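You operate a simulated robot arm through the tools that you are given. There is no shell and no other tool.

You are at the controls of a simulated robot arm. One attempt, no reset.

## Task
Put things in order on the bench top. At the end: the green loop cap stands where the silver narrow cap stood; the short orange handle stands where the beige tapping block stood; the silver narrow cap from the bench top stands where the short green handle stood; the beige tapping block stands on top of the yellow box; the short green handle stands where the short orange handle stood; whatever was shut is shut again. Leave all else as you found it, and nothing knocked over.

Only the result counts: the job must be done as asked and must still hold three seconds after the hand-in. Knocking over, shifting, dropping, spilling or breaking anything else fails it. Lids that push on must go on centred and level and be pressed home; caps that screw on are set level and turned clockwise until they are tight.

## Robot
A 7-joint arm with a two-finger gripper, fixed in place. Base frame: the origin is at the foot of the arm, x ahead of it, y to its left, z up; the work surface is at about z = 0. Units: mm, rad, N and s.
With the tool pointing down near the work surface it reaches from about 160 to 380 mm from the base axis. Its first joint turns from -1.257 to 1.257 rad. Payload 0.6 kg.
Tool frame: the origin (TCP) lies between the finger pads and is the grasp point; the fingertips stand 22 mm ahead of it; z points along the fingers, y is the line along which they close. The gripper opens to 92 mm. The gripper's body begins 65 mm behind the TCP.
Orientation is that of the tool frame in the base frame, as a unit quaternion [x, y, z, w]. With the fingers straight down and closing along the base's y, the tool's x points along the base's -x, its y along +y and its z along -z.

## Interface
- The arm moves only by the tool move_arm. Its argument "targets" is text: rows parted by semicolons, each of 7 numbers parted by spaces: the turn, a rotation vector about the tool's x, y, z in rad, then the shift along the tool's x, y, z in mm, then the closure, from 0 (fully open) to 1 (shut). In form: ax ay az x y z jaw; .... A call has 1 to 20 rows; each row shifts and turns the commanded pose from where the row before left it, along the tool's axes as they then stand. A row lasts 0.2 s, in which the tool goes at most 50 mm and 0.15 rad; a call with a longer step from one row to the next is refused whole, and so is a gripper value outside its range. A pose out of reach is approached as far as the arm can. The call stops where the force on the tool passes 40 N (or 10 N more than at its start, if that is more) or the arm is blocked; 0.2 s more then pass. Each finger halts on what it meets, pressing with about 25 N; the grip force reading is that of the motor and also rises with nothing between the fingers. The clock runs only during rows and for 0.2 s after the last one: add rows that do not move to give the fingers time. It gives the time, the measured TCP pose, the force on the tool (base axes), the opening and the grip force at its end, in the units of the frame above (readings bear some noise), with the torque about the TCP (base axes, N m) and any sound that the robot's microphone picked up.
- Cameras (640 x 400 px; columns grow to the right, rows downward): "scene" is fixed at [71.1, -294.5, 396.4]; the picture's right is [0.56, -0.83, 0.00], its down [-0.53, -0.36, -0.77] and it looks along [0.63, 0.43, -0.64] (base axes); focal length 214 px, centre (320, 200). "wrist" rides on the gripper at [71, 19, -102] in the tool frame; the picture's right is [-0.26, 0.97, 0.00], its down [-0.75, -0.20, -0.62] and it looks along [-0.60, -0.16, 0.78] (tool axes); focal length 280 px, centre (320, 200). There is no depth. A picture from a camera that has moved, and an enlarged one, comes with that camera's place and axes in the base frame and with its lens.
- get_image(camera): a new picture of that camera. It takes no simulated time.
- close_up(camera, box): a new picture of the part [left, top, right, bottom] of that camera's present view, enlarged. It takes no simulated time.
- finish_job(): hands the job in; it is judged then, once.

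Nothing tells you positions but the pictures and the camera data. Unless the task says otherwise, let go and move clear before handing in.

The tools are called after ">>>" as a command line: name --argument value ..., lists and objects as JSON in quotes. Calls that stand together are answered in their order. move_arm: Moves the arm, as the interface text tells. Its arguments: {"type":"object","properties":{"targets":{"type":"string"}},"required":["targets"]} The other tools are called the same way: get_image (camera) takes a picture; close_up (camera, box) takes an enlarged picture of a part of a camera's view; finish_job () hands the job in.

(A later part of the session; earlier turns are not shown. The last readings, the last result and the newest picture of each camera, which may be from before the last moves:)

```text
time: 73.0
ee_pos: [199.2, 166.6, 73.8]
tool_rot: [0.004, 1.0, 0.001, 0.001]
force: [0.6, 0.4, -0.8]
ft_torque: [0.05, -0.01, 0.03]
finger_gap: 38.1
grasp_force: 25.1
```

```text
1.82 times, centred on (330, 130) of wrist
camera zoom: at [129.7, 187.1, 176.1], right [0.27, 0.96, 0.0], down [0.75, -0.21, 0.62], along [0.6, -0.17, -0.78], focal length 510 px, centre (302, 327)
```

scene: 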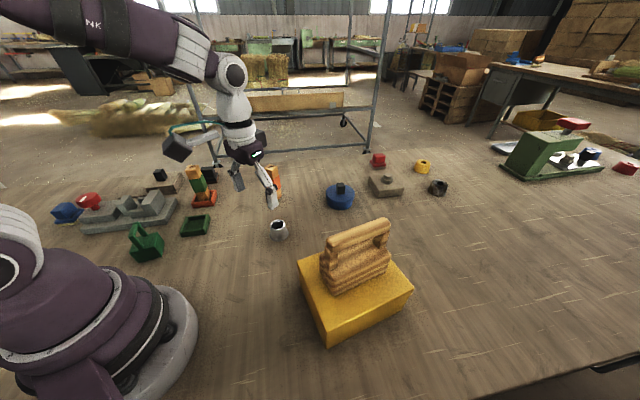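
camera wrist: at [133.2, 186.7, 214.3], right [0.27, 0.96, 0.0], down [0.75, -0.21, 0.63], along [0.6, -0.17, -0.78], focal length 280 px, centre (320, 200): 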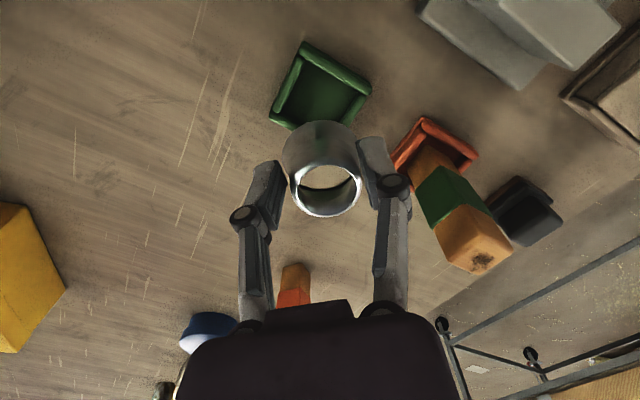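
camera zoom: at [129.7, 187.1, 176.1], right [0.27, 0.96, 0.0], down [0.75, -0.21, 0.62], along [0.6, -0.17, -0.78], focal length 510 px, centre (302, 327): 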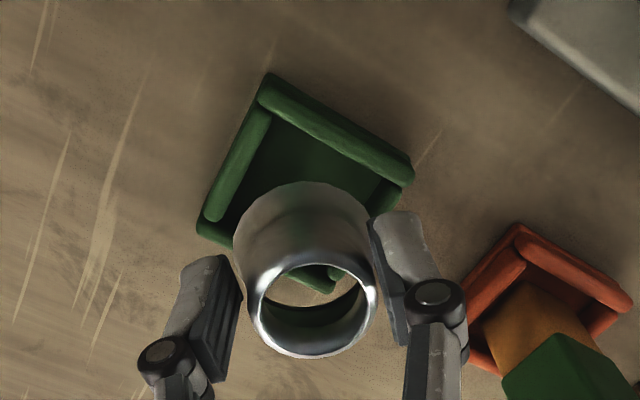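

>>> move_arm --targets "0 0 0 0 -1 5 1; 0 0 0 0 -1 6 1; 0 0 0 0 0 5 1; 0 0 0 0 0 0 1"

>>> close_up --camera "scene" --box '[165, 175, 225, 245]'

>>> close_up --camera "wrist" --box '[240, 20, 420, 240]'

```text
time: 74.0
ee_pos: [200.6, 164.3, 57.7]
tool_rot: [0.002, 1.0, 0.0, 0.0]
force: [-1.8, -3.6, 8.8]
ft_torque: [0.05, -0.05, 0.02]
finger_gap: 38.6
grasp_force: 24.9
```

```text
5.71 times, centred on (195, 210) of scene
camera zoom: at [71.0, -294.5, 396.4], right [0.56, -0.83, 0.0], down [-0.53, -0.36, -0.77], along [0.63, 0.43, -0.64], focal length 1226 px, centre (1034, 143)
```

zoom: 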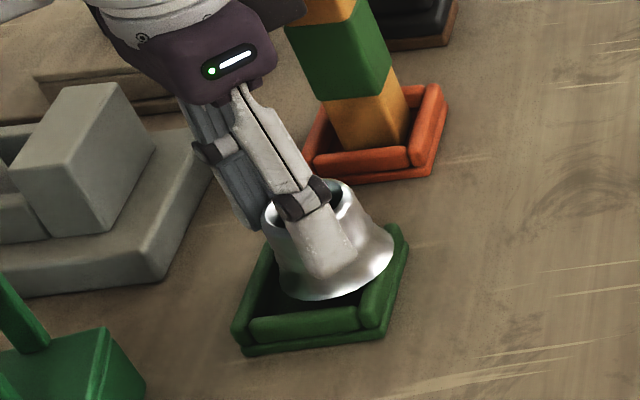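

```text
1.82 times, centred on (330, 130) of wrist
camera zoom: at [130.4, 185.1, 159.9], right [0.27, 0.96, 0.0], down [0.75, -0.21, 0.63], along [0.6, -0.17, -0.78], focal length 510 px, centre (302, 327)
```

zoom: 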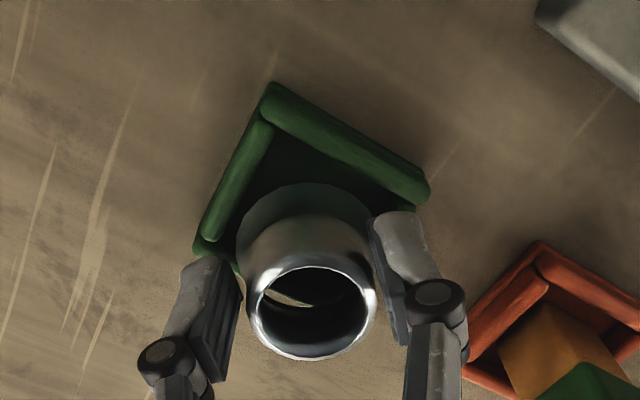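

The cap's flange is touching the far rim; it needs to come toward the base. Raising slightly and shifting.

>>> move_arm --targets "0 0 0 0 0 -5 1; 0 0 0 2.5 0.5 0 1; 0 0 0 2.5 0 0 1; 0 0 0 0 0 0 1"

>>> close_up --camera "scene" --box '[170, 190, 220, 240]'

>>> close_up --camera "wrist" --box '[270, 40, 400, 170]'

```text
time: 75.0
ee_pos: [195.0, 164.9, 62.3]
tool_rot: [0.003, 1.0, 0.0, 0.001]
force: [-0.4, 0.7, -1.5]
ft_torque: [0.02, -0.04, 0.02]
finger_gap: 38.2
grasp_force: 24.8
```

```text
8.00 times, centred on (195, 215) of scene
camera zoom: at [71.1, -294.5, 396.4], right [0.56, -0.83, 0.0], down [-0.53, -0.36, -0.77], along [0.63, 0.43, -0.64], focal length 1716 px, centre (1320, 80)
```

zoom: 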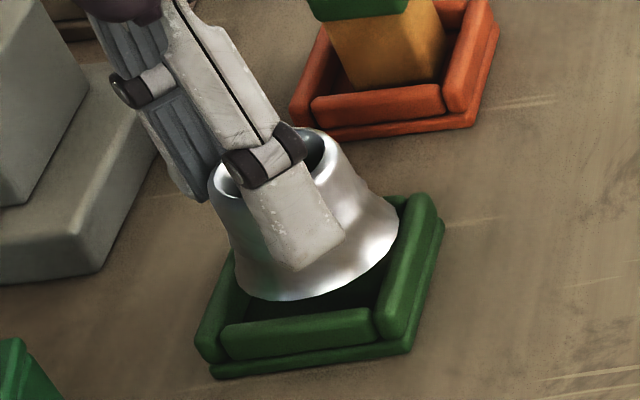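

```text
3.08 times, centred on (335, 105) of wrist
camera zoom: at [124.2, 185.6, 165.3], right [0.27, 0.96, 0.0], down [0.75, -0.21, 0.62], along [0.6, -0.17, -0.78], focal length 863 px, centre (274, 492)
```

zoom: 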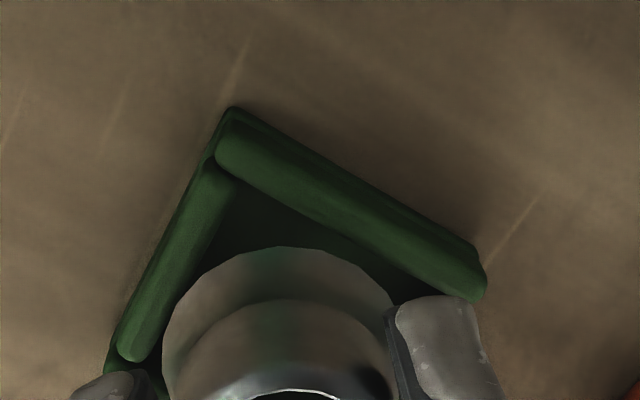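

Now well centred over the tray. Lowering in small steps.

>>> move_arm --targets "0 0 0 -0.6 1 4 1; 0 0 0 0 0 3 1; 0 0 0 0 0 0 1"

>>> close_up --camera "scene" --box '[170, 190, 220, 240]'

>>> close_up --camera "wrist" --box '[270, 40, 400, 170]'

```text
time: 75.8
ee_pos: [195.3, 166.2, 56.5]
tool_rot: [0.004, 1.0, 0.0, 0.0]
force: [-4.6, -5.7, 17.1]
ft_torque: [-0.14, -0.13, -0.1]
finger_gap: 38.6
grasp_force: 24.5
```

```text
8.00 times, centred on (195, 215) of scene
camera zoom: at [71.0, -294.5, 396.4], right [0.56, -0.83, 0.0], down [-0.53, -0.36, -0.77], along [0.64, 0.43, -0.64], focal length 1716 px, centre (1320, 80)
```

zoom: 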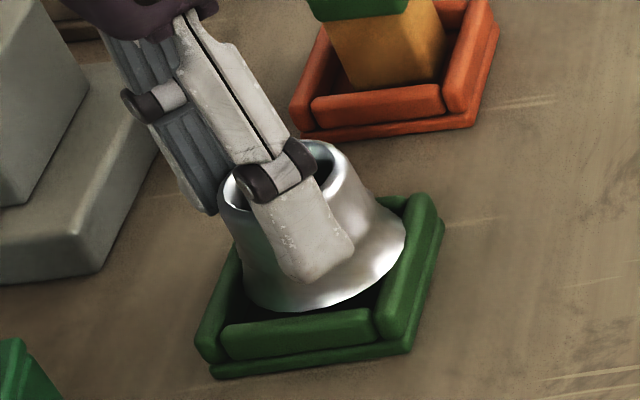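

```text
3.08 times, centred on (335, 105) of wrist
camera zoom: at [124.9, 186.4, 158.7], right [0.27, 0.96, 0.0], down [0.75, -0.21, 0.63], along [0.6, -0.17, -0.78], focal length 863 px, centre (274, 492)
```

zoom: 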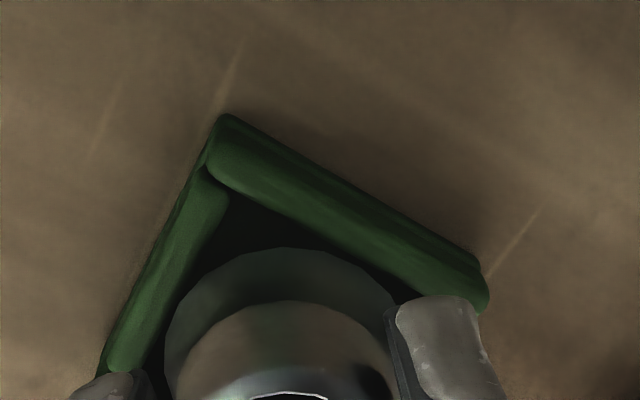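

>>> move_arm --targets "0 0 0 0 0 -2 1; 0 0 0 1.5 -1.5 0 1; 0 0 0 0 0 2 1; 0 0 0 0 0 0 1"

>>> close_up --camera "scene" --box '[170, 190, 220, 240]'

>>> close_up --camera "wrist" --box '[240, 20, 420, 240]'

```text
time: 76.8
ee_pos: [193.8, 164.0, 56.4]
tool_rot: [0.004, 1.0, 0.001, 0.0]
force: [-0.9, -0.4, 13.4]
ft_torque: [-0.11, 0.19, 0.01]
finger_gap: 38.3
grasp_force: 25.2
```

```text
8.00 times, centred on (195, 215) of scene
camera zoom: at [71.0, -294.5, 396.4], right [0.56, -0.83, 0.0], down [-0.53, -0.36, -0.77], along [0.64, 0.43, -0.64], focal length 1716 px, centre (1320, 80)
```

zoom: 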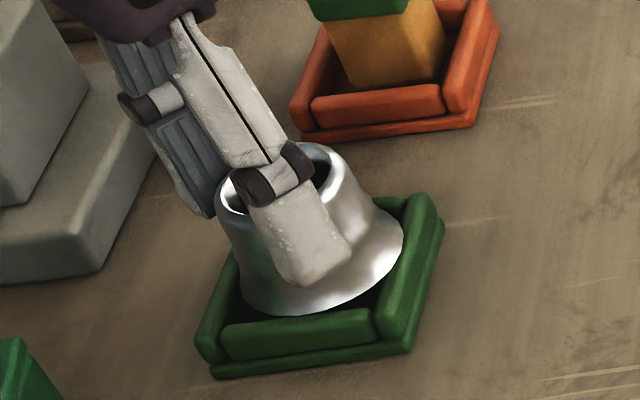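

```text
1.82 times, centred on (330, 130) of wrist
camera zoom: at [123.5, 184.9, 159.3], right [0.27, 0.96, 0.0], down [0.75, -0.21, 0.63], along [0.6, -0.17, -0.78], focal length 510 px, centre (302, 327)
```

zoom: 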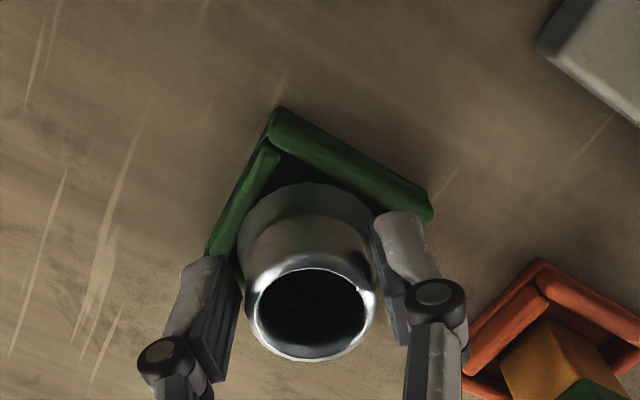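

>>> move_arm --targets "0 0 0 0 0 -2 1; 0 0 0 -0.9 0.6 0 1; 0 0 0 0 0 2 1; 0 0 0 0 0 0.7 1; 0 0 0 0 0 0 1"

```text
time: 78.0
ee_pos: [195.1, 166.1, 54.5]
tool_rot: [0.005, 1.0, 0.001, 0.0]
force: [-3.5, -5.2, 17.9]
ft_torque: [-0.09, -0.15, -0.05]
finger_gap: 38.8
grasp_force: 25.5
```

>>> move_arm --targets "0 0 0 0 0 -1.5 1; 0 0 0 0.4 -0.7 0 1; 0 0 0 0 0 1.5 1; 0 0 0 0 0 0 1"

>>> close_up --camera "scene" --box '[170, 190, 220, 240]'

```text
time: 79.0
ee_pos: [193.7, 164.8, 54.6]
tool_rot: [0.003, 1.0, 0.001, 0.001]
force: [-0.6, 2.1, 18.6]
ft_torque: [0.01, -0.25, 0.05]
finger_gap: 38.6
grasp_force: 25.4
```

```text
8.00 times, centred on (195, 215) of scene
camera zoom: at [71.0, -294.5, 396.4], right [0.56, -0.83, 0.0], down [-0.53, -0.36, -0.77], along [0.64, 0.43, -0.64], focal length 1716 px, centre (1320, 80)
```

zoom: 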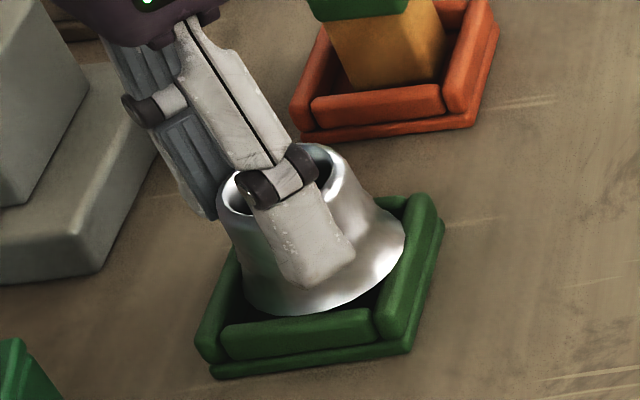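

The cap is seated against the tray with balanced contact. I'll release and see how it settles.

>>> move_arm --targets "0 0 0 0 0 -0.7 1; 0 0 0 0 0 0 0.57; 0 0 0 0 0 0 0.55; 0 0 0 0 0 0 0.52; 0 0 0 0 0 0 0.45; 0 0 0 0 0 0 0.35; 0 0 0 0 0 0 0.3"

>>> close_up --camera "scene" --box '[170, 190, 220, 240]'

>>> close_up --camera "wrist" --box '[240, 20, 420, 240]'

```text
time: 80.6
ee_pos: [195.1, 165.0, 55.7]
tool_rot: [0.003, 1.0, 0.001, 0.0]
force: [0.0, 0.1, -0.4]
ft_torque: [0.01, -0.01, 0.02]
finger_gap: 64.5
grasp_force: 0.0
```

```text
8.00 times, centred on (195, 215) of scene
camera zoom: at [71.1, -294.5, 396.4], right [0.56, -0.83, 0.0], down [-0.53, -0.36, -0.77], along [0.63, 0.43, -0.64], focal length 1716 px, centre (1320, 80)
```

zoom: 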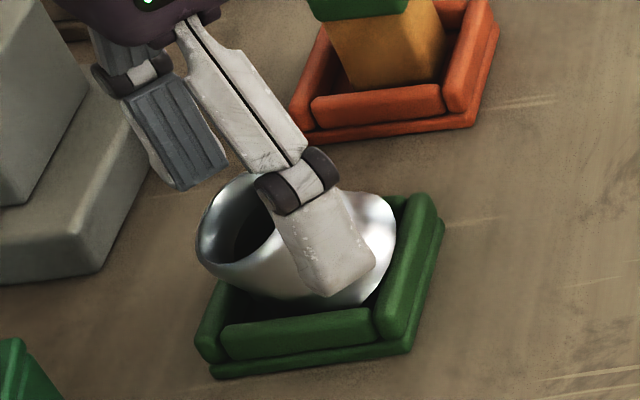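

```text
1.82 times, centred on (330, 130) of wrist
camera zoom: at [124.3, 184.8, 157.9], right [0.27, 0.96, 0.0], down [0.75, -0.21, 0.63], along [0.6, -0.17, -0.78], focal length 510 px, centre (302, 327)
```

zoom: 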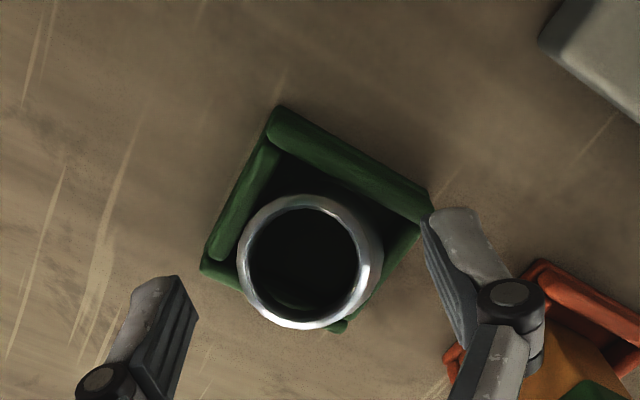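

The cap tipped toward the base inside the tray. I'll raise clear and assess how it lies.

>>> move_arm --targets "0 0 0 0 0 -10 0.2; 0 0 0 0 0 -30 0.1; 0 0 0 0 0 -30 0; 0 0 0 0 0 0 0; 0 0 0 0 0 0 0"

>>> close_up --camera "scene" --box '[170, 190, 220, 240]'

>>> close_up --camera "wrist" --box '[250, 0, 410, 140]'

```text
time: 81.8
ee_pos: [194.5, 164.3, 127.4]
tool_rot: [0.004, 1.0, 0.0, 0.0]
force: [0.0, -0.1, 0.2]
ft_torque: [0.04, 0.02, 0.03]
finger_gap: 91.9
grasp_force: 0.0
```

```text
8.00 times, centred on (195, 215) of scene
camera zoom: at [71.1, -294.5, 396.4], right [0.56, -0.83, 0.0], down [-0.53, -0.36, -0.77], along [0.63, 0.43, -0.64], focal length 1716 px, centre (1320, 80)
```

zoom: 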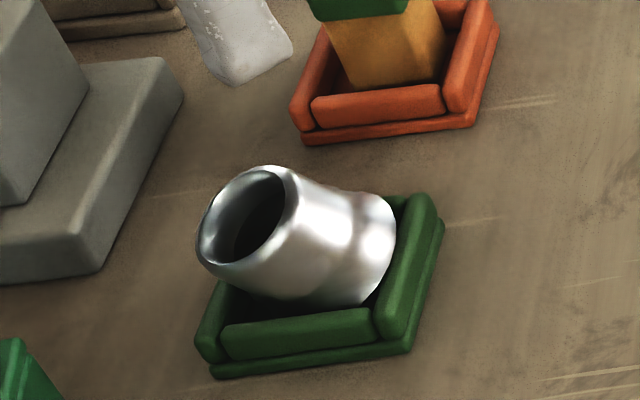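

```text
2.86 times, centred on (330, 70) of wrist
camera zoom: at [124.8, 184.5, 230.4], right [0.27, 0.96, 0.0], down [0.75, -0.21, 0.62], along [0.6, -0.17, -0.78], focal length 801 px, centre (291, 571)
```

zoom: 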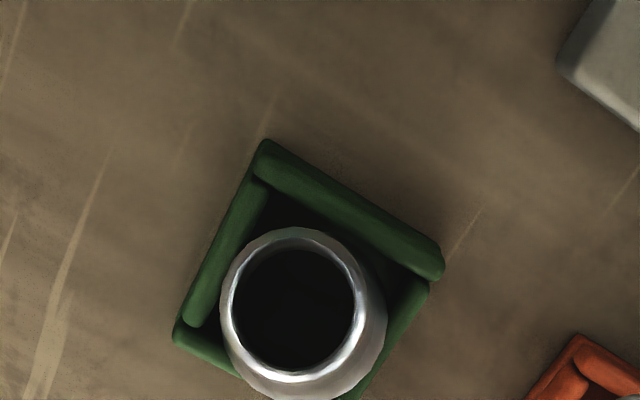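

The cap leans in the tray. I'll get a better view of how it lies before regrasping it.

>>> move_arm --targets "0 0 0 20 8 -10 0; 0 0 0 20 8 -5 0; 0 0 0 0 0 0 0"

>>> close_up --camera "wrist" --box '[270, 40, 390, 150]'

>>> close_up --camera "scene" --box '[180, 200, 212, 232]'

```text
time: 82.6
ee_pos: [153.9, 180.5, 142.4]
tool_rot: [0.003, 1.0, -0.001, 0.0]
force: [-0.4, 0.2, -0.4]
ft_torque: [-0.01, -0.01, 0.01]
finger_gap: 91.9
grasp_force: 0.0
```

```text
3.64 times, centred on (330, 95) of wrist
camera zoom: at [83.4, 201.6, 244.4], right [0.27, 0.96, 0.0], down [0.75, -0.21, 0.62], along [0.6, -0.17, -0.78], focal length 1020 px, centre (284, 582)
```

zoom: 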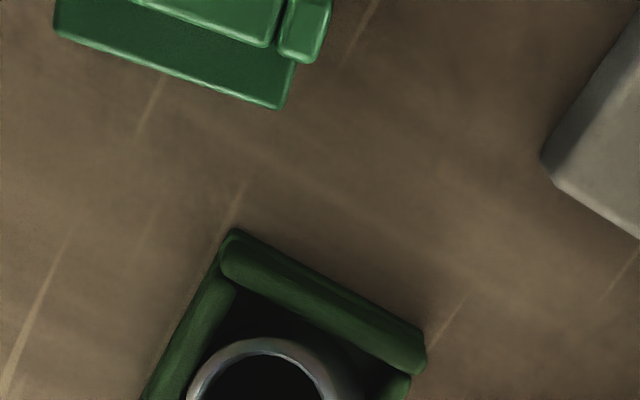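

```text
12.50 times, centred on (196, 216) of scene
camera zoom: at [71.0, -294.5, 396.4], right [0.56, -0.83, 0.0], down [-0.53, -0.36, -0.77], along [0.63, 0.43, -0.64], focal length 2681 px, centre (1870, 0)
```

zoom: 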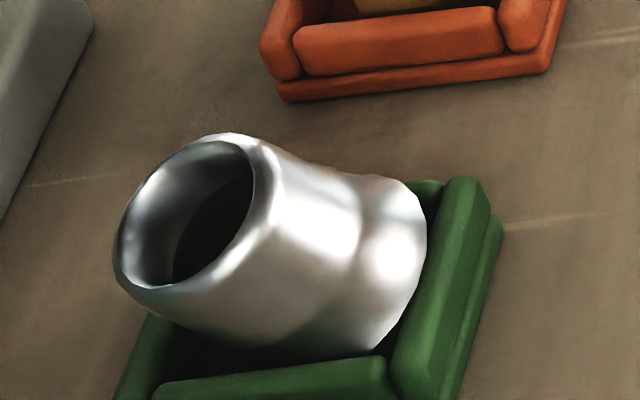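

The cap leans about 30° toward the base, with its flange raised on the far corner of the tray. I'll regrasp it with a vertical tool, fingers closing across the lean.

>>> move_arm --targets "0 0 0 -19.5 -7 20 0.2; 0 0 0 -19.5 -7 20 0.2; 0 0 0 0 0 15 0.2; 0 0 0 0 0 0 0.2; 0 0 0 0 0 0 0.2"

>>> get_image --camera "wrist"

>>> close_up --camera "scene" --box '[160, 170, 230, 240]'

```text
time: 83.8
ee_pos: [193.3, 167.8, 87.1]
tool_rot: [0.003, 1.0, 0.0, 0.0]
force: [0.3, 0.1, 0.8]
ft_torque: [-0.01, 0.02, 0.0]
finger_gap: 73.6
grasp_force: 0.1
```

```text
taken
camera wrist: at [122.0, 187.2, 189.7], right [0.27, 0.96, 0.0], down [0.75, -0.21, 0.63], along [0.6, -0.17, -0.78], focal length 280 px, centre (320, 200)
```

wrist: 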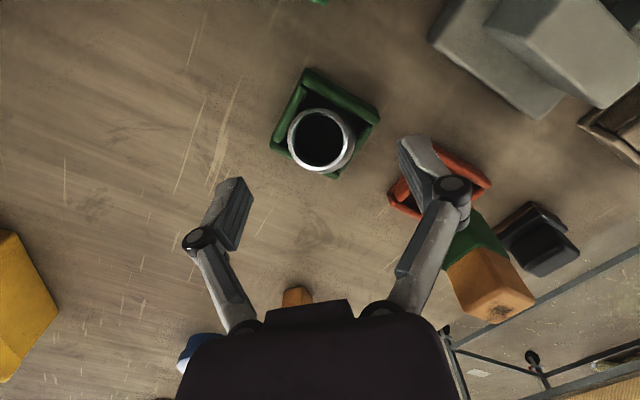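

```text
5.71 times, centred on (195, 205) of scene
camera zoom: at [71.1, -294.5, 396.4], right [0.56, -0.83, 0.0], down [-0.53, -0.36, -0.77], along [0.63, 0.43, -0.64], focal length 1226 px, centre (1034, 171)
```

zoom: 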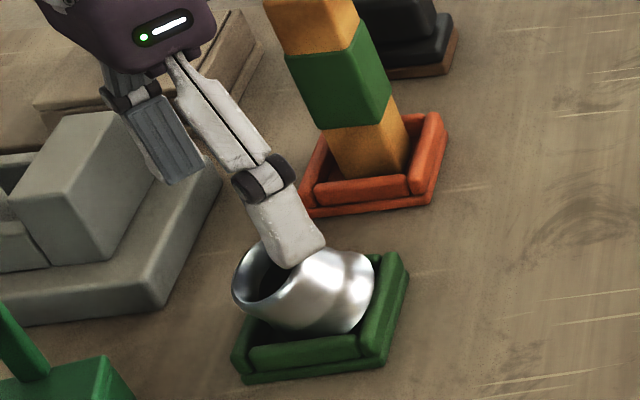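

>>> move_arm --targets "0 0 0 0 0 15 0.2; 0 0 0 0 0 15 0.3; 0 0 0 0 0 10 0.35; 0 0 0 0 0 0 0.4; 0 0 0 0 0 0 0.4"

>>> get_image --camera "wrist"

>>> close_up --camera "scene" --box '[170, 180, 220, 240]'

```text
time: 85.0
ee_pos: [192.7, 166.5, 45.9]
tool_rot: [0.003, 1.0, 0.0, 0.0]
force: [-0.2, 0.9, -0.3]
ft_torque: [-0.01, 0.01, 0.03]
finger_gap: 55.2
grasp_force: 0.0
```

```text
taken
camera wrist: at [122.8, 186.4, 149.1], right [0.27, 0.96, 0.0], down [0.75, -0.21, 0.62], along [0.6, -0.17, -0.78], focal length 280 px, centre (320, 200)
```

wrist: 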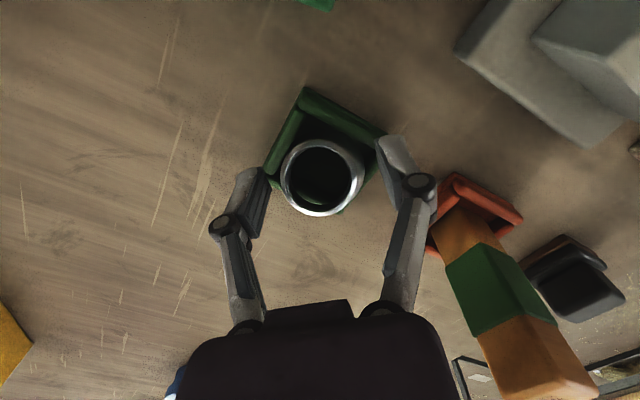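

```text
6.67 times, centred on (195, 210) of scene
camera zoom: at [71.1, -294.5, 396.4], right [0.56, -0.83, 0.0], down [-0.53, -0.36, -0.77], along [0.63, 0.43, -0.64], focal length 1430 px, centre (1153, 133)
```

zoom: 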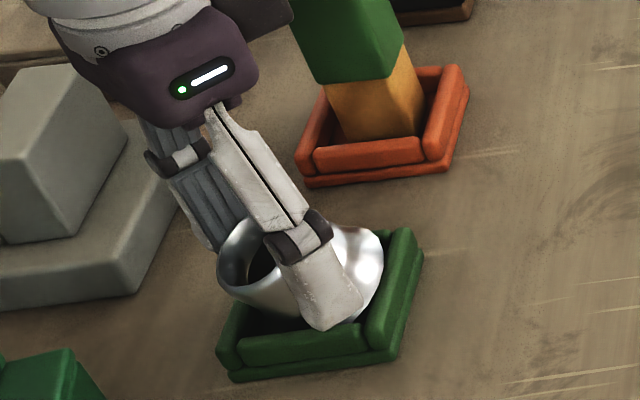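

>>> move_arm --targets "0 0 0 0 0 0 0.48; 0 0 0 0 0 0 0.52; 0 0 0 0 0 0 0.56; 0 0 0 0 0 0 0.6; 0 0 0 0 0 0 0.65; 0 0 0 0 0 0 0.8; 0 0 0 0 0 0 1; 0 0 0 0 0 0 1"

>>> get_image --camera "wrist"

>>> close_up --camera "scene" --box '[170, 180, 220, 240]'

```text
time: 86.8
ee_pos: [192.8, 165.8, 46.7]
tool_rot: [0.004, 1.0, 0.0, -0.001]
force: [-1.1, -0.3, 5.7]
ft_torque: [0.01, 0.0, -0.01]
finger_gap: 39.4
grasp_force: 24.9
```

```text
taken
camera wrist: at [122.8, 186.4, 149.2], right [0.27, 0.96, 0.0], down [0.75, -0.21, 0.63], along [0.6, -0.17, -0.78], focal length 280 px, centre (320, 200)
```

wrist: 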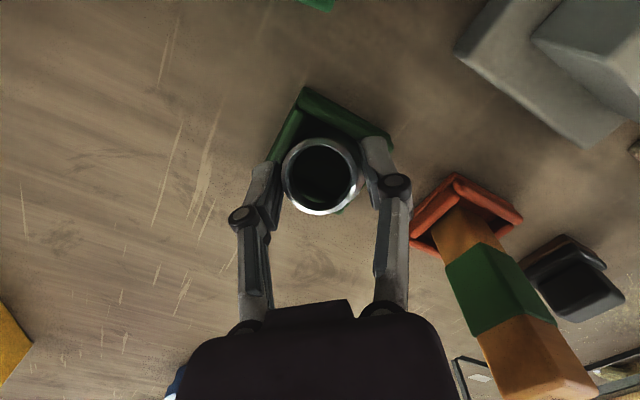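

```text
6.67 times, centred on (195, 210) of scene
camera zoom: at [71.0, -294.5, 396.4], right [0.56, -0.83, 0.0], down [-0.53, -0.36, -0.77], along [0.63, 0.43, -0.64], focal length 1430 px, centre (1153, 133)
```

zoom: 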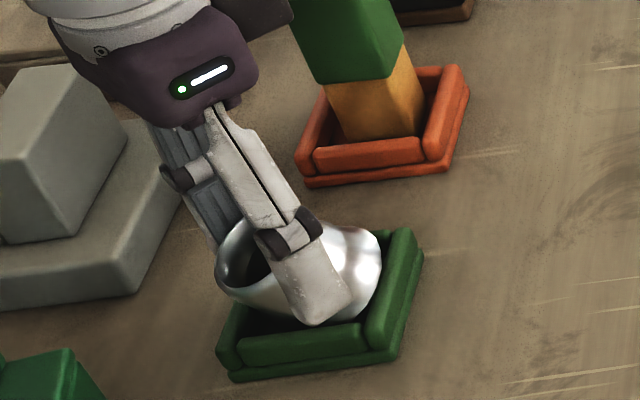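

Gripped at 39.4 mm. Lifting gently out of the tray.

>>> move_arm --targets "0 0 0 0 0 -5 1; 0 0 0 0 0 -10 1; 0 0 0 0 0 -12 1; 0 0 0 0 0 -12 1; 0 0 0 0 0 0 1"

>>> get_image --camera "wrist"

>>> close_up --camera "scene" --box '[160, 160, 230, 240]'

```text
time: 88.0
ee_pos: [194.0, 167.0, 84.4]
tool_rot: [0.004, 1.0, 0.001, 0.0]
force: [0.3, 0.1, 0.2]
ft_torque: [0.0, 0.01, 0.02]
finger_gap: 39.2
grasp_force: 24.7
```

```text
taken
camera wrist: at [123.7, 187.6, 187.6], right [0.27, 0.96, 0.0], down [0.75, -0.21, 0.62], along [0.6, -0.17, -0.78], focal length 280 px, centre (320, 200)
```

wrist: 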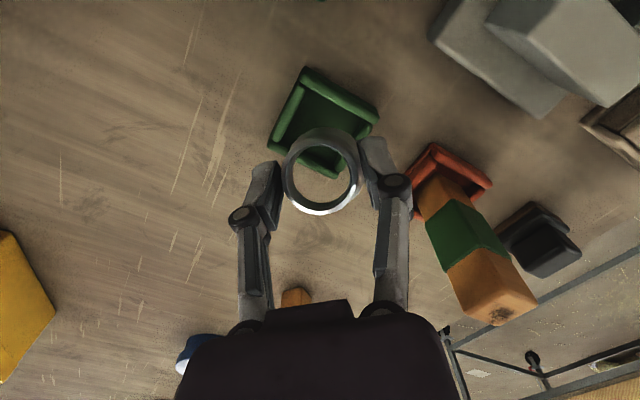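

```text
5.00 times, centred on (195, 200) of scene
camera zoom: at [71.1, -294.5, 396.4], right [0.56, -0.83, 0.0], down [-0.53, -0.36, -0.77], along [0.63, 0.43, -0.64], focal length 1072 px, centre (945, 200)
```

zoom: 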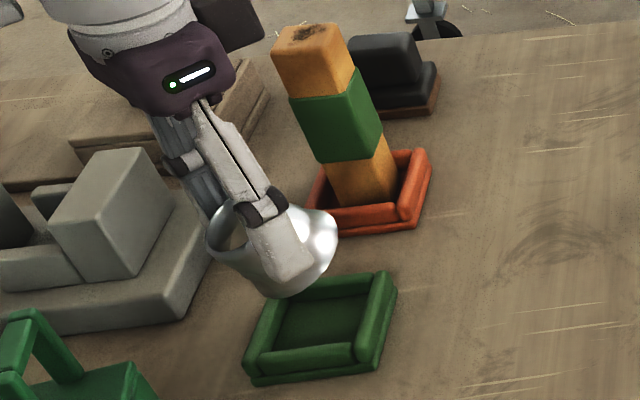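

>>> move_arm --targets "0 0 0 0 0 -10 1; 0 0 0 0 0 -10 1; 0 0.105 0 0 0 0 1; 0 0.105 0 0 0 0 1; 0 0.105 0 0 0 0 1; 0 0.105 0 0 0 0 1; 0 0.105 0 0 0 0 1; 0 0 0 0 0 0 1; 0 0 0 0 0 0 1"

>>> get_image --camera "wrist"

>>> close_up --camera "scene" --box '[150, 130, 240, 230]'

```text
time: 90.0
ee_pos: [193.9, 165.6, 104.4]
tool_rot: [0.003, 0.966, 0.001, -0.26]
force: [0.0, -1.1, -1.1]
ft_torque: [-0.02, 0.02, -0.02]
finger_gap: 39.7
grasp_force: 24.6
```

```text
taken
camera wrist: at [184.1, 186.6, 229.2], right [0.23, 0.96, -0.13], down [0.96, -0.21, 0.16], along [0.13, -0.16, -0.98], focal length 280 px, centre (320, 200)
```

wrist: 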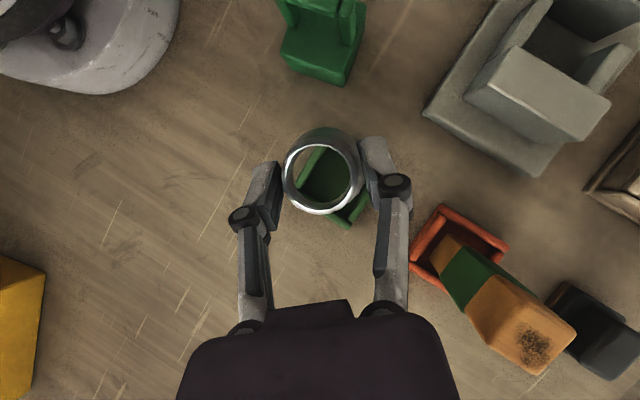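

```text
4.00 times, centred on (195, 180) of scene
camera zoom: at [71.1, -294.5, 396.4], right [0.56, -0.83, 0.0], down [-0.53, -0.36, -0.77], along [0.63, 0.43, -0.64], focal length 858 px, centre (820, 280)
```

zoom: 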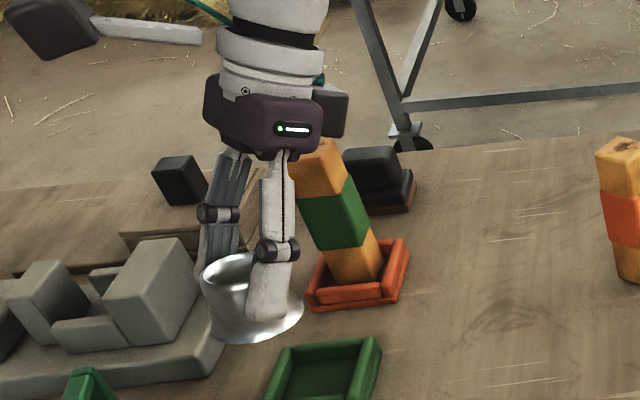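

>>> close_up --camera "wrist" --box '[260, 110, 390, 240]'

>>> close_up --camera "scene" --box '[170, 185, 220, 240]'

```text
3.08 times, centred on (325, 175) of wrist
camera zoom: at [184.1, 186.6, 229.2], right [0.23, 0.96, -0.13], down [0.96, -0.21, 0.16], along [0.13, -0.16, -0.98], focal length 863 px, centre (305, 277)
```

zoom: 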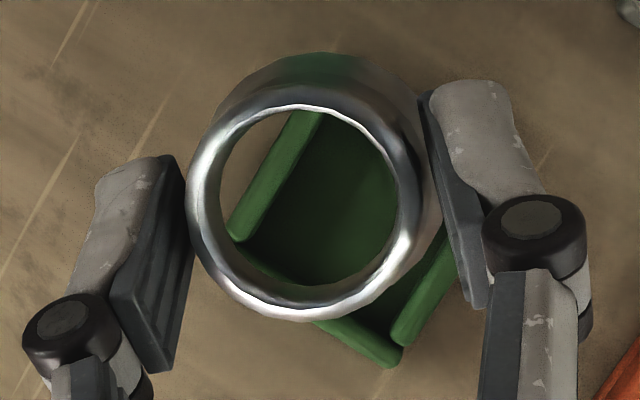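

```text
7.27 times, centred on (195, 212) of scene
camera zoom: at [71.1, -294.5, 396.4], right [0.56, -0.83, 0.0], down [-0.53, -0.36, -0.77], along [0.63, 0.43, -0.64], focal length 1560 px, centre (1229, 109)
```

zoom: 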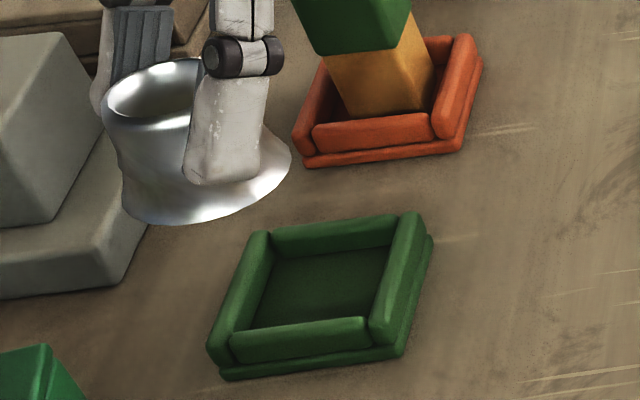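

The cap is nearly upright and the wrist camera now looks almost straight down. I'll set it on clear bench nearby to level itself, then regrip it in this tool orientation, which gives a good placing view.

>>> move_arm --targets "0 -0.06 0 0 0 0 1; 0 0 0 -4.6 -13.7 -2.3 1; 0 0 0 -4.6 -13.7 -2.3 1; 0 0 0 -4.6 -13.7 -2.3 1; 0 0 0 -4.6 -13.7 -2.3 1; 0 0 0 -4.6 -13.7 -2.3 1; 0 0 0 -4.6 -13.7 -2.3 1; 0 0 0 0 0 0 1; 0 0 0 0 0 0 1"

>>> get_image --camera "wrist"

>>> close_up --camera "scene" --box '[180, 140, 280, 250]'

```text
time: 92.0
ee_pos: [222.8, 85.1, 104.7]
tool_rot: [0.004, 0.973, 0.0, -0.23]
force: [-0.5, -0.2, 0.4]
ft_torque: [0.02, 0.0, 0.02]
finger_gap: 39.2
grasp_force: 25.0
```

```text
taken
camera wrist: at [206.1, 104.7, 228.2], right [0.24, 0.96, -0.12], down [0.95, -0.21, 0.22], along [0.19, -0.16, -0.97], focal length 280 px, centre (320, 200)
```

wrist: 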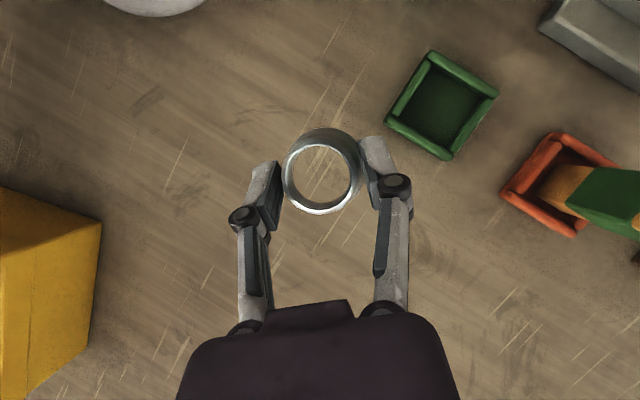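

```text
3.64 times, centred on (230, 195) of scene
camera zoom: at [71.1, -294.5, 396.4], right [0.56, -0.83, 0.0], down [-0.53, -0.36, -0.77], along [0.63, 0.43, -0.64], focal length 780 px, centre (647, 218)
```

zoom: 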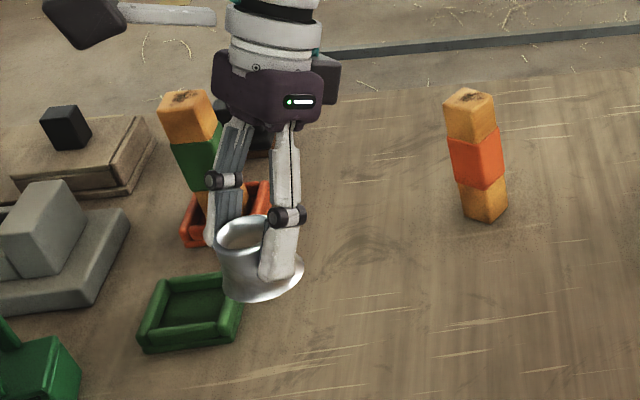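

>>> close_up --camera "wrist" --box '[370, 40, 510, 170]'

>>> close_up --camera "wrist" --box '[260, 110, 390, 230]'

```text
3.08 times, centred on (440, 105) of wrist
camera zoom: at [206.1, 104.7, 228.2], right [0.24, 0.96, -0.12], down [0.95, -0.21, 0.22], along [0.19, -0.16, -0.97], focal length 863 px, centre (-49, 492)
```

zoom: 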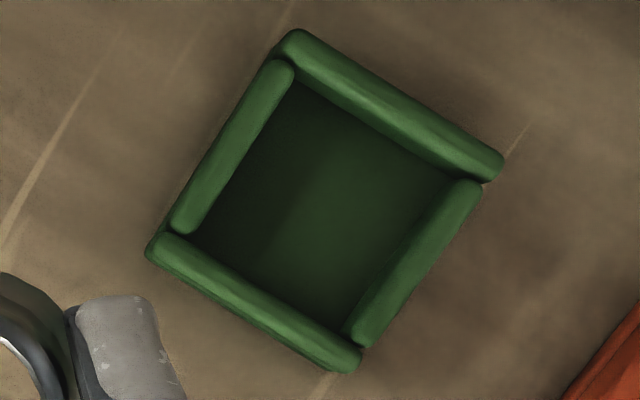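

```text
3.33 times, centred on (325, 170) of wrist
camera zoom: at [206.1, 104.7, 228.2], right [0.24, 0.96, -0.12], down [0.95, -0.21, 0.22], along [0.19, -0.16, -0.97], focal length 935 px, centre (303, 300)
```

zoom: 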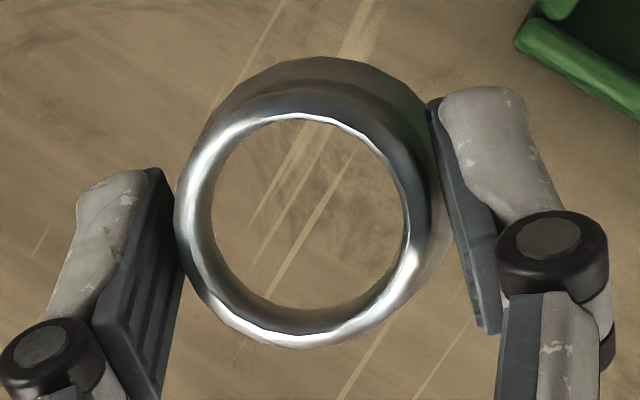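

The cap looks upright within a degree or two. The tray pocket is about 42 mm and the flange ~44.5 mm, so it will have to rest centred on the rims. I'll first set it on the bench to level it.

>>> move_arm --targets "0 0 0 -6.7 0 13.4 1; 0 0 0 -6.7 0 13.4 1; 0 0 0 -6.7 0 13.4 1; 0 0 0 -5.4 0 10.7 1; 0 0 0 0 0 0 1; 0 0 0 0 0 0 1"

>>> close_up --camera "scene" --box '[190, 190, 270, 260]'

```text
time: 93.4
ee_pos: [224.9, 85.2, 48.8]
tool_rot: [0.003, 0.973, 0.0, -0.231]
force: [0.4, 0.1, -1.0]
ft_torque: [-0.04, 0.02, 0.0]
finger_gap: 39.3
grasp_force: 25.2
```

```text
5.71 times, centred on (230, 225) of scene
camera zoom: at [71.1, -294.5, 396.4], right [0.56, -0.83, 0.0], down [-0.53, -0.36, -0.77], along [0.63, 0.43, -0.64], focal length 1226 px, centre (834, 57)
```

zoom: 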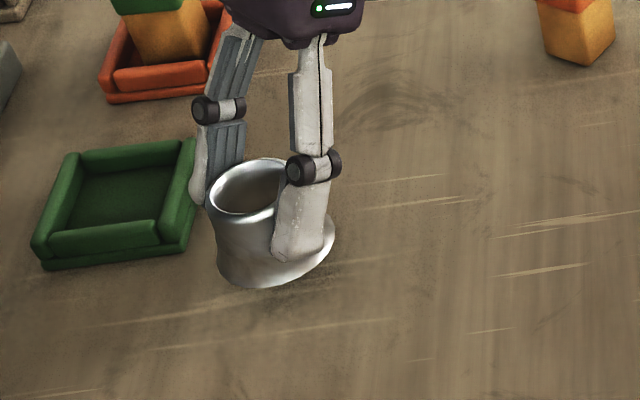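

>>> move_arm --targets "0 0 0 -1.8 0 3.6 1; 0 0 0 -1.8 0 3.6 1; 0 0 0 0 0 0 1"

>>> move_arm --targets "0 0 0 -0.67 0 1.34 1; 0 0 0 0 0 0 1"

```text
time: 94.2
ee_pos: [225.1, 83.6, 40.1]
tool_rot: [0.003, 0.973, 0.001, -0.23]
force: [0.2, 0.2, -0.6]
ft_torque: [0.01, 0.0, 0.01]
finger_gap: 39.0
grasp_force: 25.3
```

```text
time: 94.8
ee_pos: [223.9, 83.5, 39.5]
tool_rot: [0.004, 0.973, 0.001, -0.23]
force: [0.4, 0.1, 0.4]
ft_torque: [-0.04, -0.01, 0.01]
finger_gap: 39.5
grasp_force: 25.2
```

>>> move_arm --targets "0 0 0 -0.67 0 1.34 1; 0 0 0 0 0 0 1"

>>> move_arm --targets "0 0 0 -0.45 0 0.9 1; 0 0 0 0 0 0 1"

>>> close_up --camera "scene" --box '[205, 195, 255, 245]'

```text
time: 95.4
ee_pos: [223.9, 84.7, 37.8]
tool_rot: [0.002, 0.973, 0.0, -0.231]
force: [-1.0, -0.2, 0.4]
ft_torque: [0.03, 0.01, 0.01]
finger_gap: 39.4
grasp_force: 25.4
```

```text
time: 96.0
ee_pos: [225.5, 84.3, 36.6]
tool_rot: [0.003, 0.973, 0.001, -0.229]
force: [0.3, -0.9, -0.6]
ft_torque: [0.03, -0.05, 0.01]
finger_gap: 39.3
grasp_force: 24.8
```

```text
8.00 times, centred on (230, 220) of scene
camera zoom: at [71.1, -294.5, 396.4], right [0.56, -0.83, 0.0], down [-0.53, -0.36, -0.77], along [0.63, 0.43, -0.64], focal length 1716 px, centre (1040, 40)
```

zoom: 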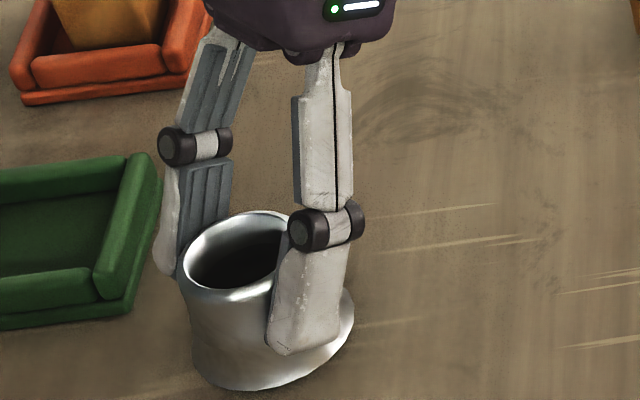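

>>> move_arm --targets "0 0 0 -0.45 0 0.9 1; 0 0 0 0 0 0 1"

>>> move_arm --targets "0 0 0 -0.45 0 0.9 1; 0 0 0 0 0 0 1"

>>> move_arm --targets "0 0 0 -0.45 0 0.9 1; 0 0 0 0 0 0 1"

```text
time: 96.6
ee_pos: [225.1, 84.4, 35.4]
tool_rot: [0.003, 0.973, 0.001, -0.23]
force: [0.2, -0.4, 0.6]
ft_torque: [0.02, -0.01, -0.01]
finger_gap: 39.3
grasp_force: 24.8
```

```text
time: 97.2
ee_pos: [224.9, 83.9, 34.3]
tool_rot: [0.003, 0.973, 0.001, -0.231]
force: [-1.4, -0.2, 3.3]
ft_torque: [-0.02, -0.01, -0.02]
finger_gap: 39.1
grasp_force: 24.9
```

```text
time: 97.8
ee_pos: [225.3, 84.4, 32.0]
tool_rot: [0.003, 0.973, 0.001, -0.231]
force: [-3.1, 3.2, 19.8]
ft_torque: [0.08, 0.13, 0.01]
finger_gap: 39.6
grasp_force: 25.2
```

>>> move_arm --targets "0 0 0 0.4 0 -0.8 1; 0 0 0 0 0 0 0.56; 0 0 0 0 0 0 0.53; 0 0 0 0 0 0 0.48; 0 0 0 0 0 0 0.4; 0 0 0 0 0 0 0.4"

>>> close_up --camera "wrist" --box '[240, 90, 410, 240]'

>>> close_up --camera "scene" --box '[205, 195, 255, 245]'

```text
time: 99.2
ee_pos: [226.1, 84.3, 33.8]
tool_rot: [0.003, 0.973, 0.0, -0.23]
force: [0.2, 0.5, 0.2]
ft_torque: [-0.02, 0.01, 0.03]
finger_gap: 55.1
grasp_force: 0.0
```

```text
2.67 times, centred on (325, 165) of wrist
camera zoom: at [207.7, 104.3, 157.1], right [0.24, 0.96, -0.12], down [0.95, -0.21, 0.22], along [0.19, -0.16, -0.97], focal length 748 px, centre (307, 293)
```

zoom: 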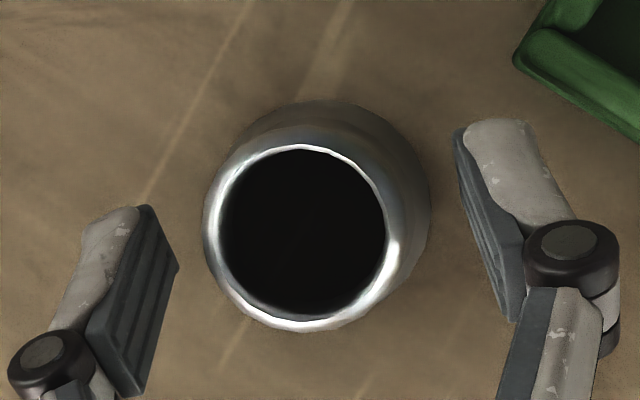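

```text
8.00 times, centred on (230, 220) of scene
camera zoom: at [71.1, -294.5, 396.4], right [0.56, -0.83, 0.0], down [-0.53, -0.36, -0.77], along [0.63, 0.43, -0.64], focal length 1716 px, centre (1040, 40)
```

zoom: 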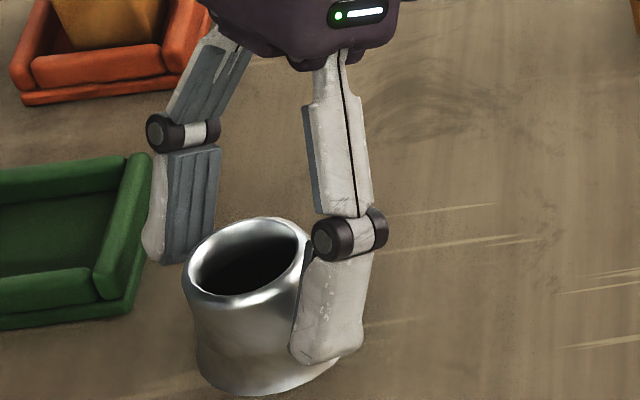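

The cap is standing level on the bench. Regripping it, slightly better centred, then lifting slowly.

>>> move_arm --targets "0 0 0 -2.7 0 -1.3 0.4; 0 0 0 0 0 0 0.48; 0 0 0 0 0 0 0.52; 0 0 0 0 0 0 0.56; 0 0 0 0 0 0 0.6; 0 0 0 0 0 0 0.7; 0 0 0 0 0 0 1; 0 0 0 0 0 0 1; 0 0 0 0 0 0 1"

>>> close_up --camera "wrist" --box '[240, 90, 410, 240]'

>>> close_up --camera "scene" --box '[205, 195, 255, 245]'

```text
time: 101.2
ee_pos: [228.9, 84.3, 32.7]
tool_rot: [0.003, 0.973, 0.001, -0.231]
force: [1.9, -1.5, 8.7]
ft_torque: [-0.04, 0.01, 0.0]
finger_gap: 38.9
grasp_force: 25.1
```

```text
2.67 times, centred on (325, 165) of wrist
camera zoom: at [210.4, 104.6, 157.0], right [0.24, 0.96, -0.12], down [0.95, -0.21, 0.22], along [0.19, -0.16, -0.97], focal length 748 px, centre (307, 293)
```

zoom: 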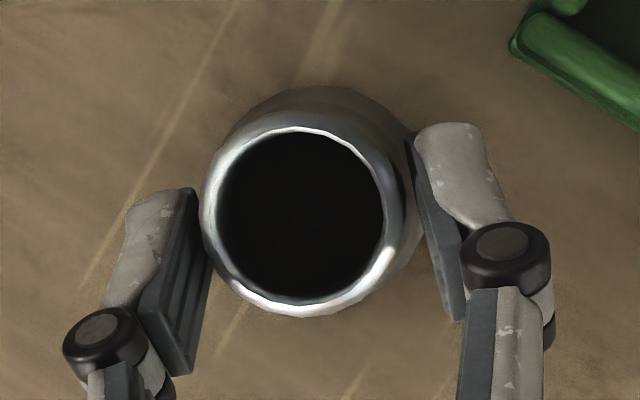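

```text
8.00 times, centred on (230, 220) of scene
camera zoom: at [71.0, -294.5, 396.4], right [0.56, -0.83, 0.0], down [-0.53, -0.36, -0.77], along [0.64, 0.43, -0.64], focal length 1716 px, centre (1040, 40)
```

zoom: 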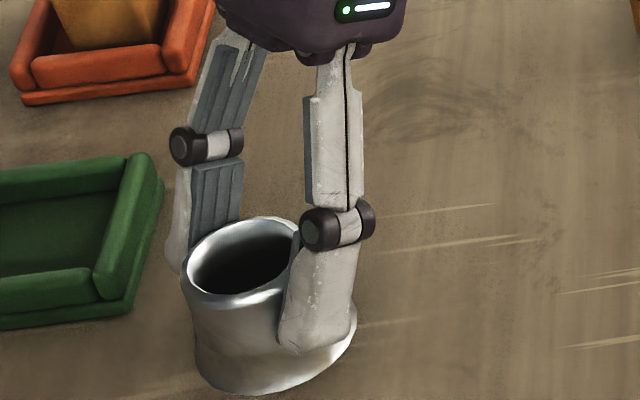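

>>> move_arm --targets "0 0 0 2 0 -4 1; 0 0 0 4 0 -8 1; 0 0 0 4 0 -8 1; 0 0 0 4 0 -8 1; 0 0 0 4 0 -8 1; 0 0 0 4 0 -8 1; 0 0 0 0 0 0 1; 0 0 0 1.2 6 0.6 1; 0 0 0 2.39 11.75 1.2 1; 0 0 0 2.39 11.75 1.2 1; 0 0 0 2.39 11.75 1.2 1; 0 0 0 2.39 11.75 1.2 1; 0 0 0 2.39 11.75 1.2 1; 0 0 0 2.39 11.75 1.2 1; 0 0 0 1.2 6 0.6 1; 0 0 0 0 0 0 1; 0 0 0 0 0 0 1"

>>> close_up --camera "wrist" --box '[240, 90, 410, 240]'

>>> close_up --camera "scene" --box '[165, 180, 225, 240]'

```text
time: 104.8
ee_pos: [208.8, 167.9, 83.1]
tool_rot: [0.004, 0.973, 0.001, -0.231]
force: [-0.2, -0.1, 0.1]
ft_torque: [0.0, -0.01, -0.01]
finger_gap: 39.0
grasp_force: 25.4
```

```text
2.67 times, centred on (325, 165) of wrist
camera zoom: at [191.1, 187.2, 206.6], right [0.24, 0.96, -0.12], down [0.95, -0.21, 0.22], along [0.19, -0.16, -0.97], focal length 748 px, centre (307, 293)
```

zoom: 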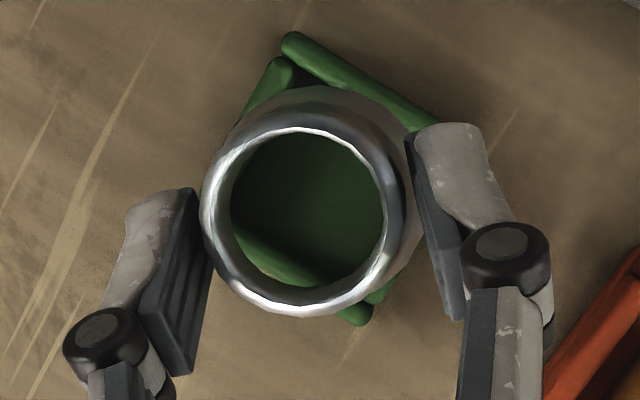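

```text
6.67 times, centred on (195, 210) of scene
camera zoom: at [71.1, -294.5, 396.4], right [0.56, -0.83, 0.0], down [-0.53, -0.36, -0.77], along [0.63, 0.43, -0.64], focal length 1430 px, centre (1153, 133)
```

zoom: 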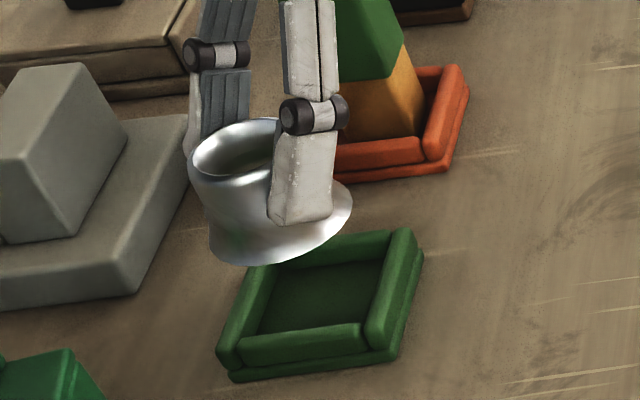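

>>> move_arm --targets "0 0 0 -3.57 -0.83 6.43 1; 0 0 0 -3.57 -0.83 6.43 1; 0 0 0 -3.57 -0.83 6.43 1; 0 0 0 0 0 0 1; 0 0 0 0 0 0 1"

>>> close_up --camera "wrist" --box '[240, 90, 410, 240]'

>>> close_up --camera "scene" --box '[170, 190, 220, 240]'

```text
time: 106.0
ee_pos: [210.2, 164.5, 61.1]
tool_rot: [0.003, 0.973, 0.001, -0.23]
force: [-0.1, 0.1, 0.0]
ft_torque: [-0.01, 0.0, 0.0]
finger_gap: 39.4
grasp_force: 25.4
```

```text
2.67 times, centred on (325, 165) of wrist
camera zoom: at [192.6, 184.9, 184.5], right [0.24, 0.96, -0.12], down [0.95, -0.21, 0.22], along [0.19, -0.16, -0.97], focal length 748 px, centre (307, 293)
```

zoom: 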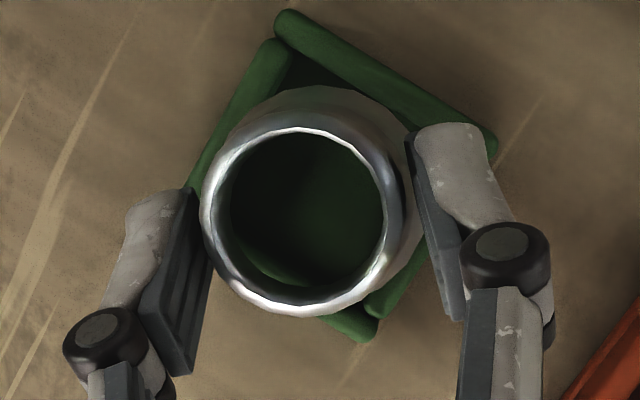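

```text
8.00 times, centred on (195, 215) of scene
camera zoom: at [71.1, -294.5, 396.4], right [0.56, -0.83, 0.0], down [-0.53, -0.36, -0.77], along [0.63, 0.43, -0.64], focal length 1716 px, centre (1320, 80)
```

zoom: 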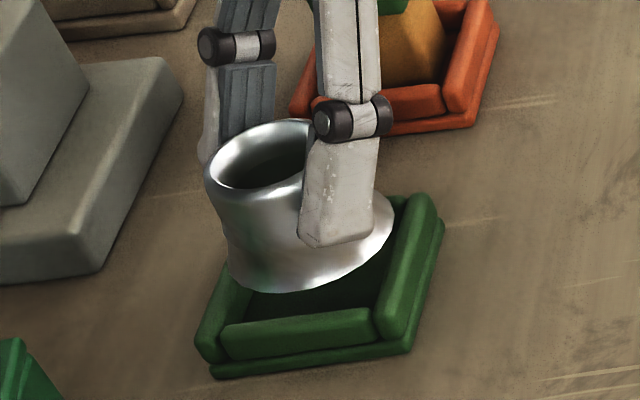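

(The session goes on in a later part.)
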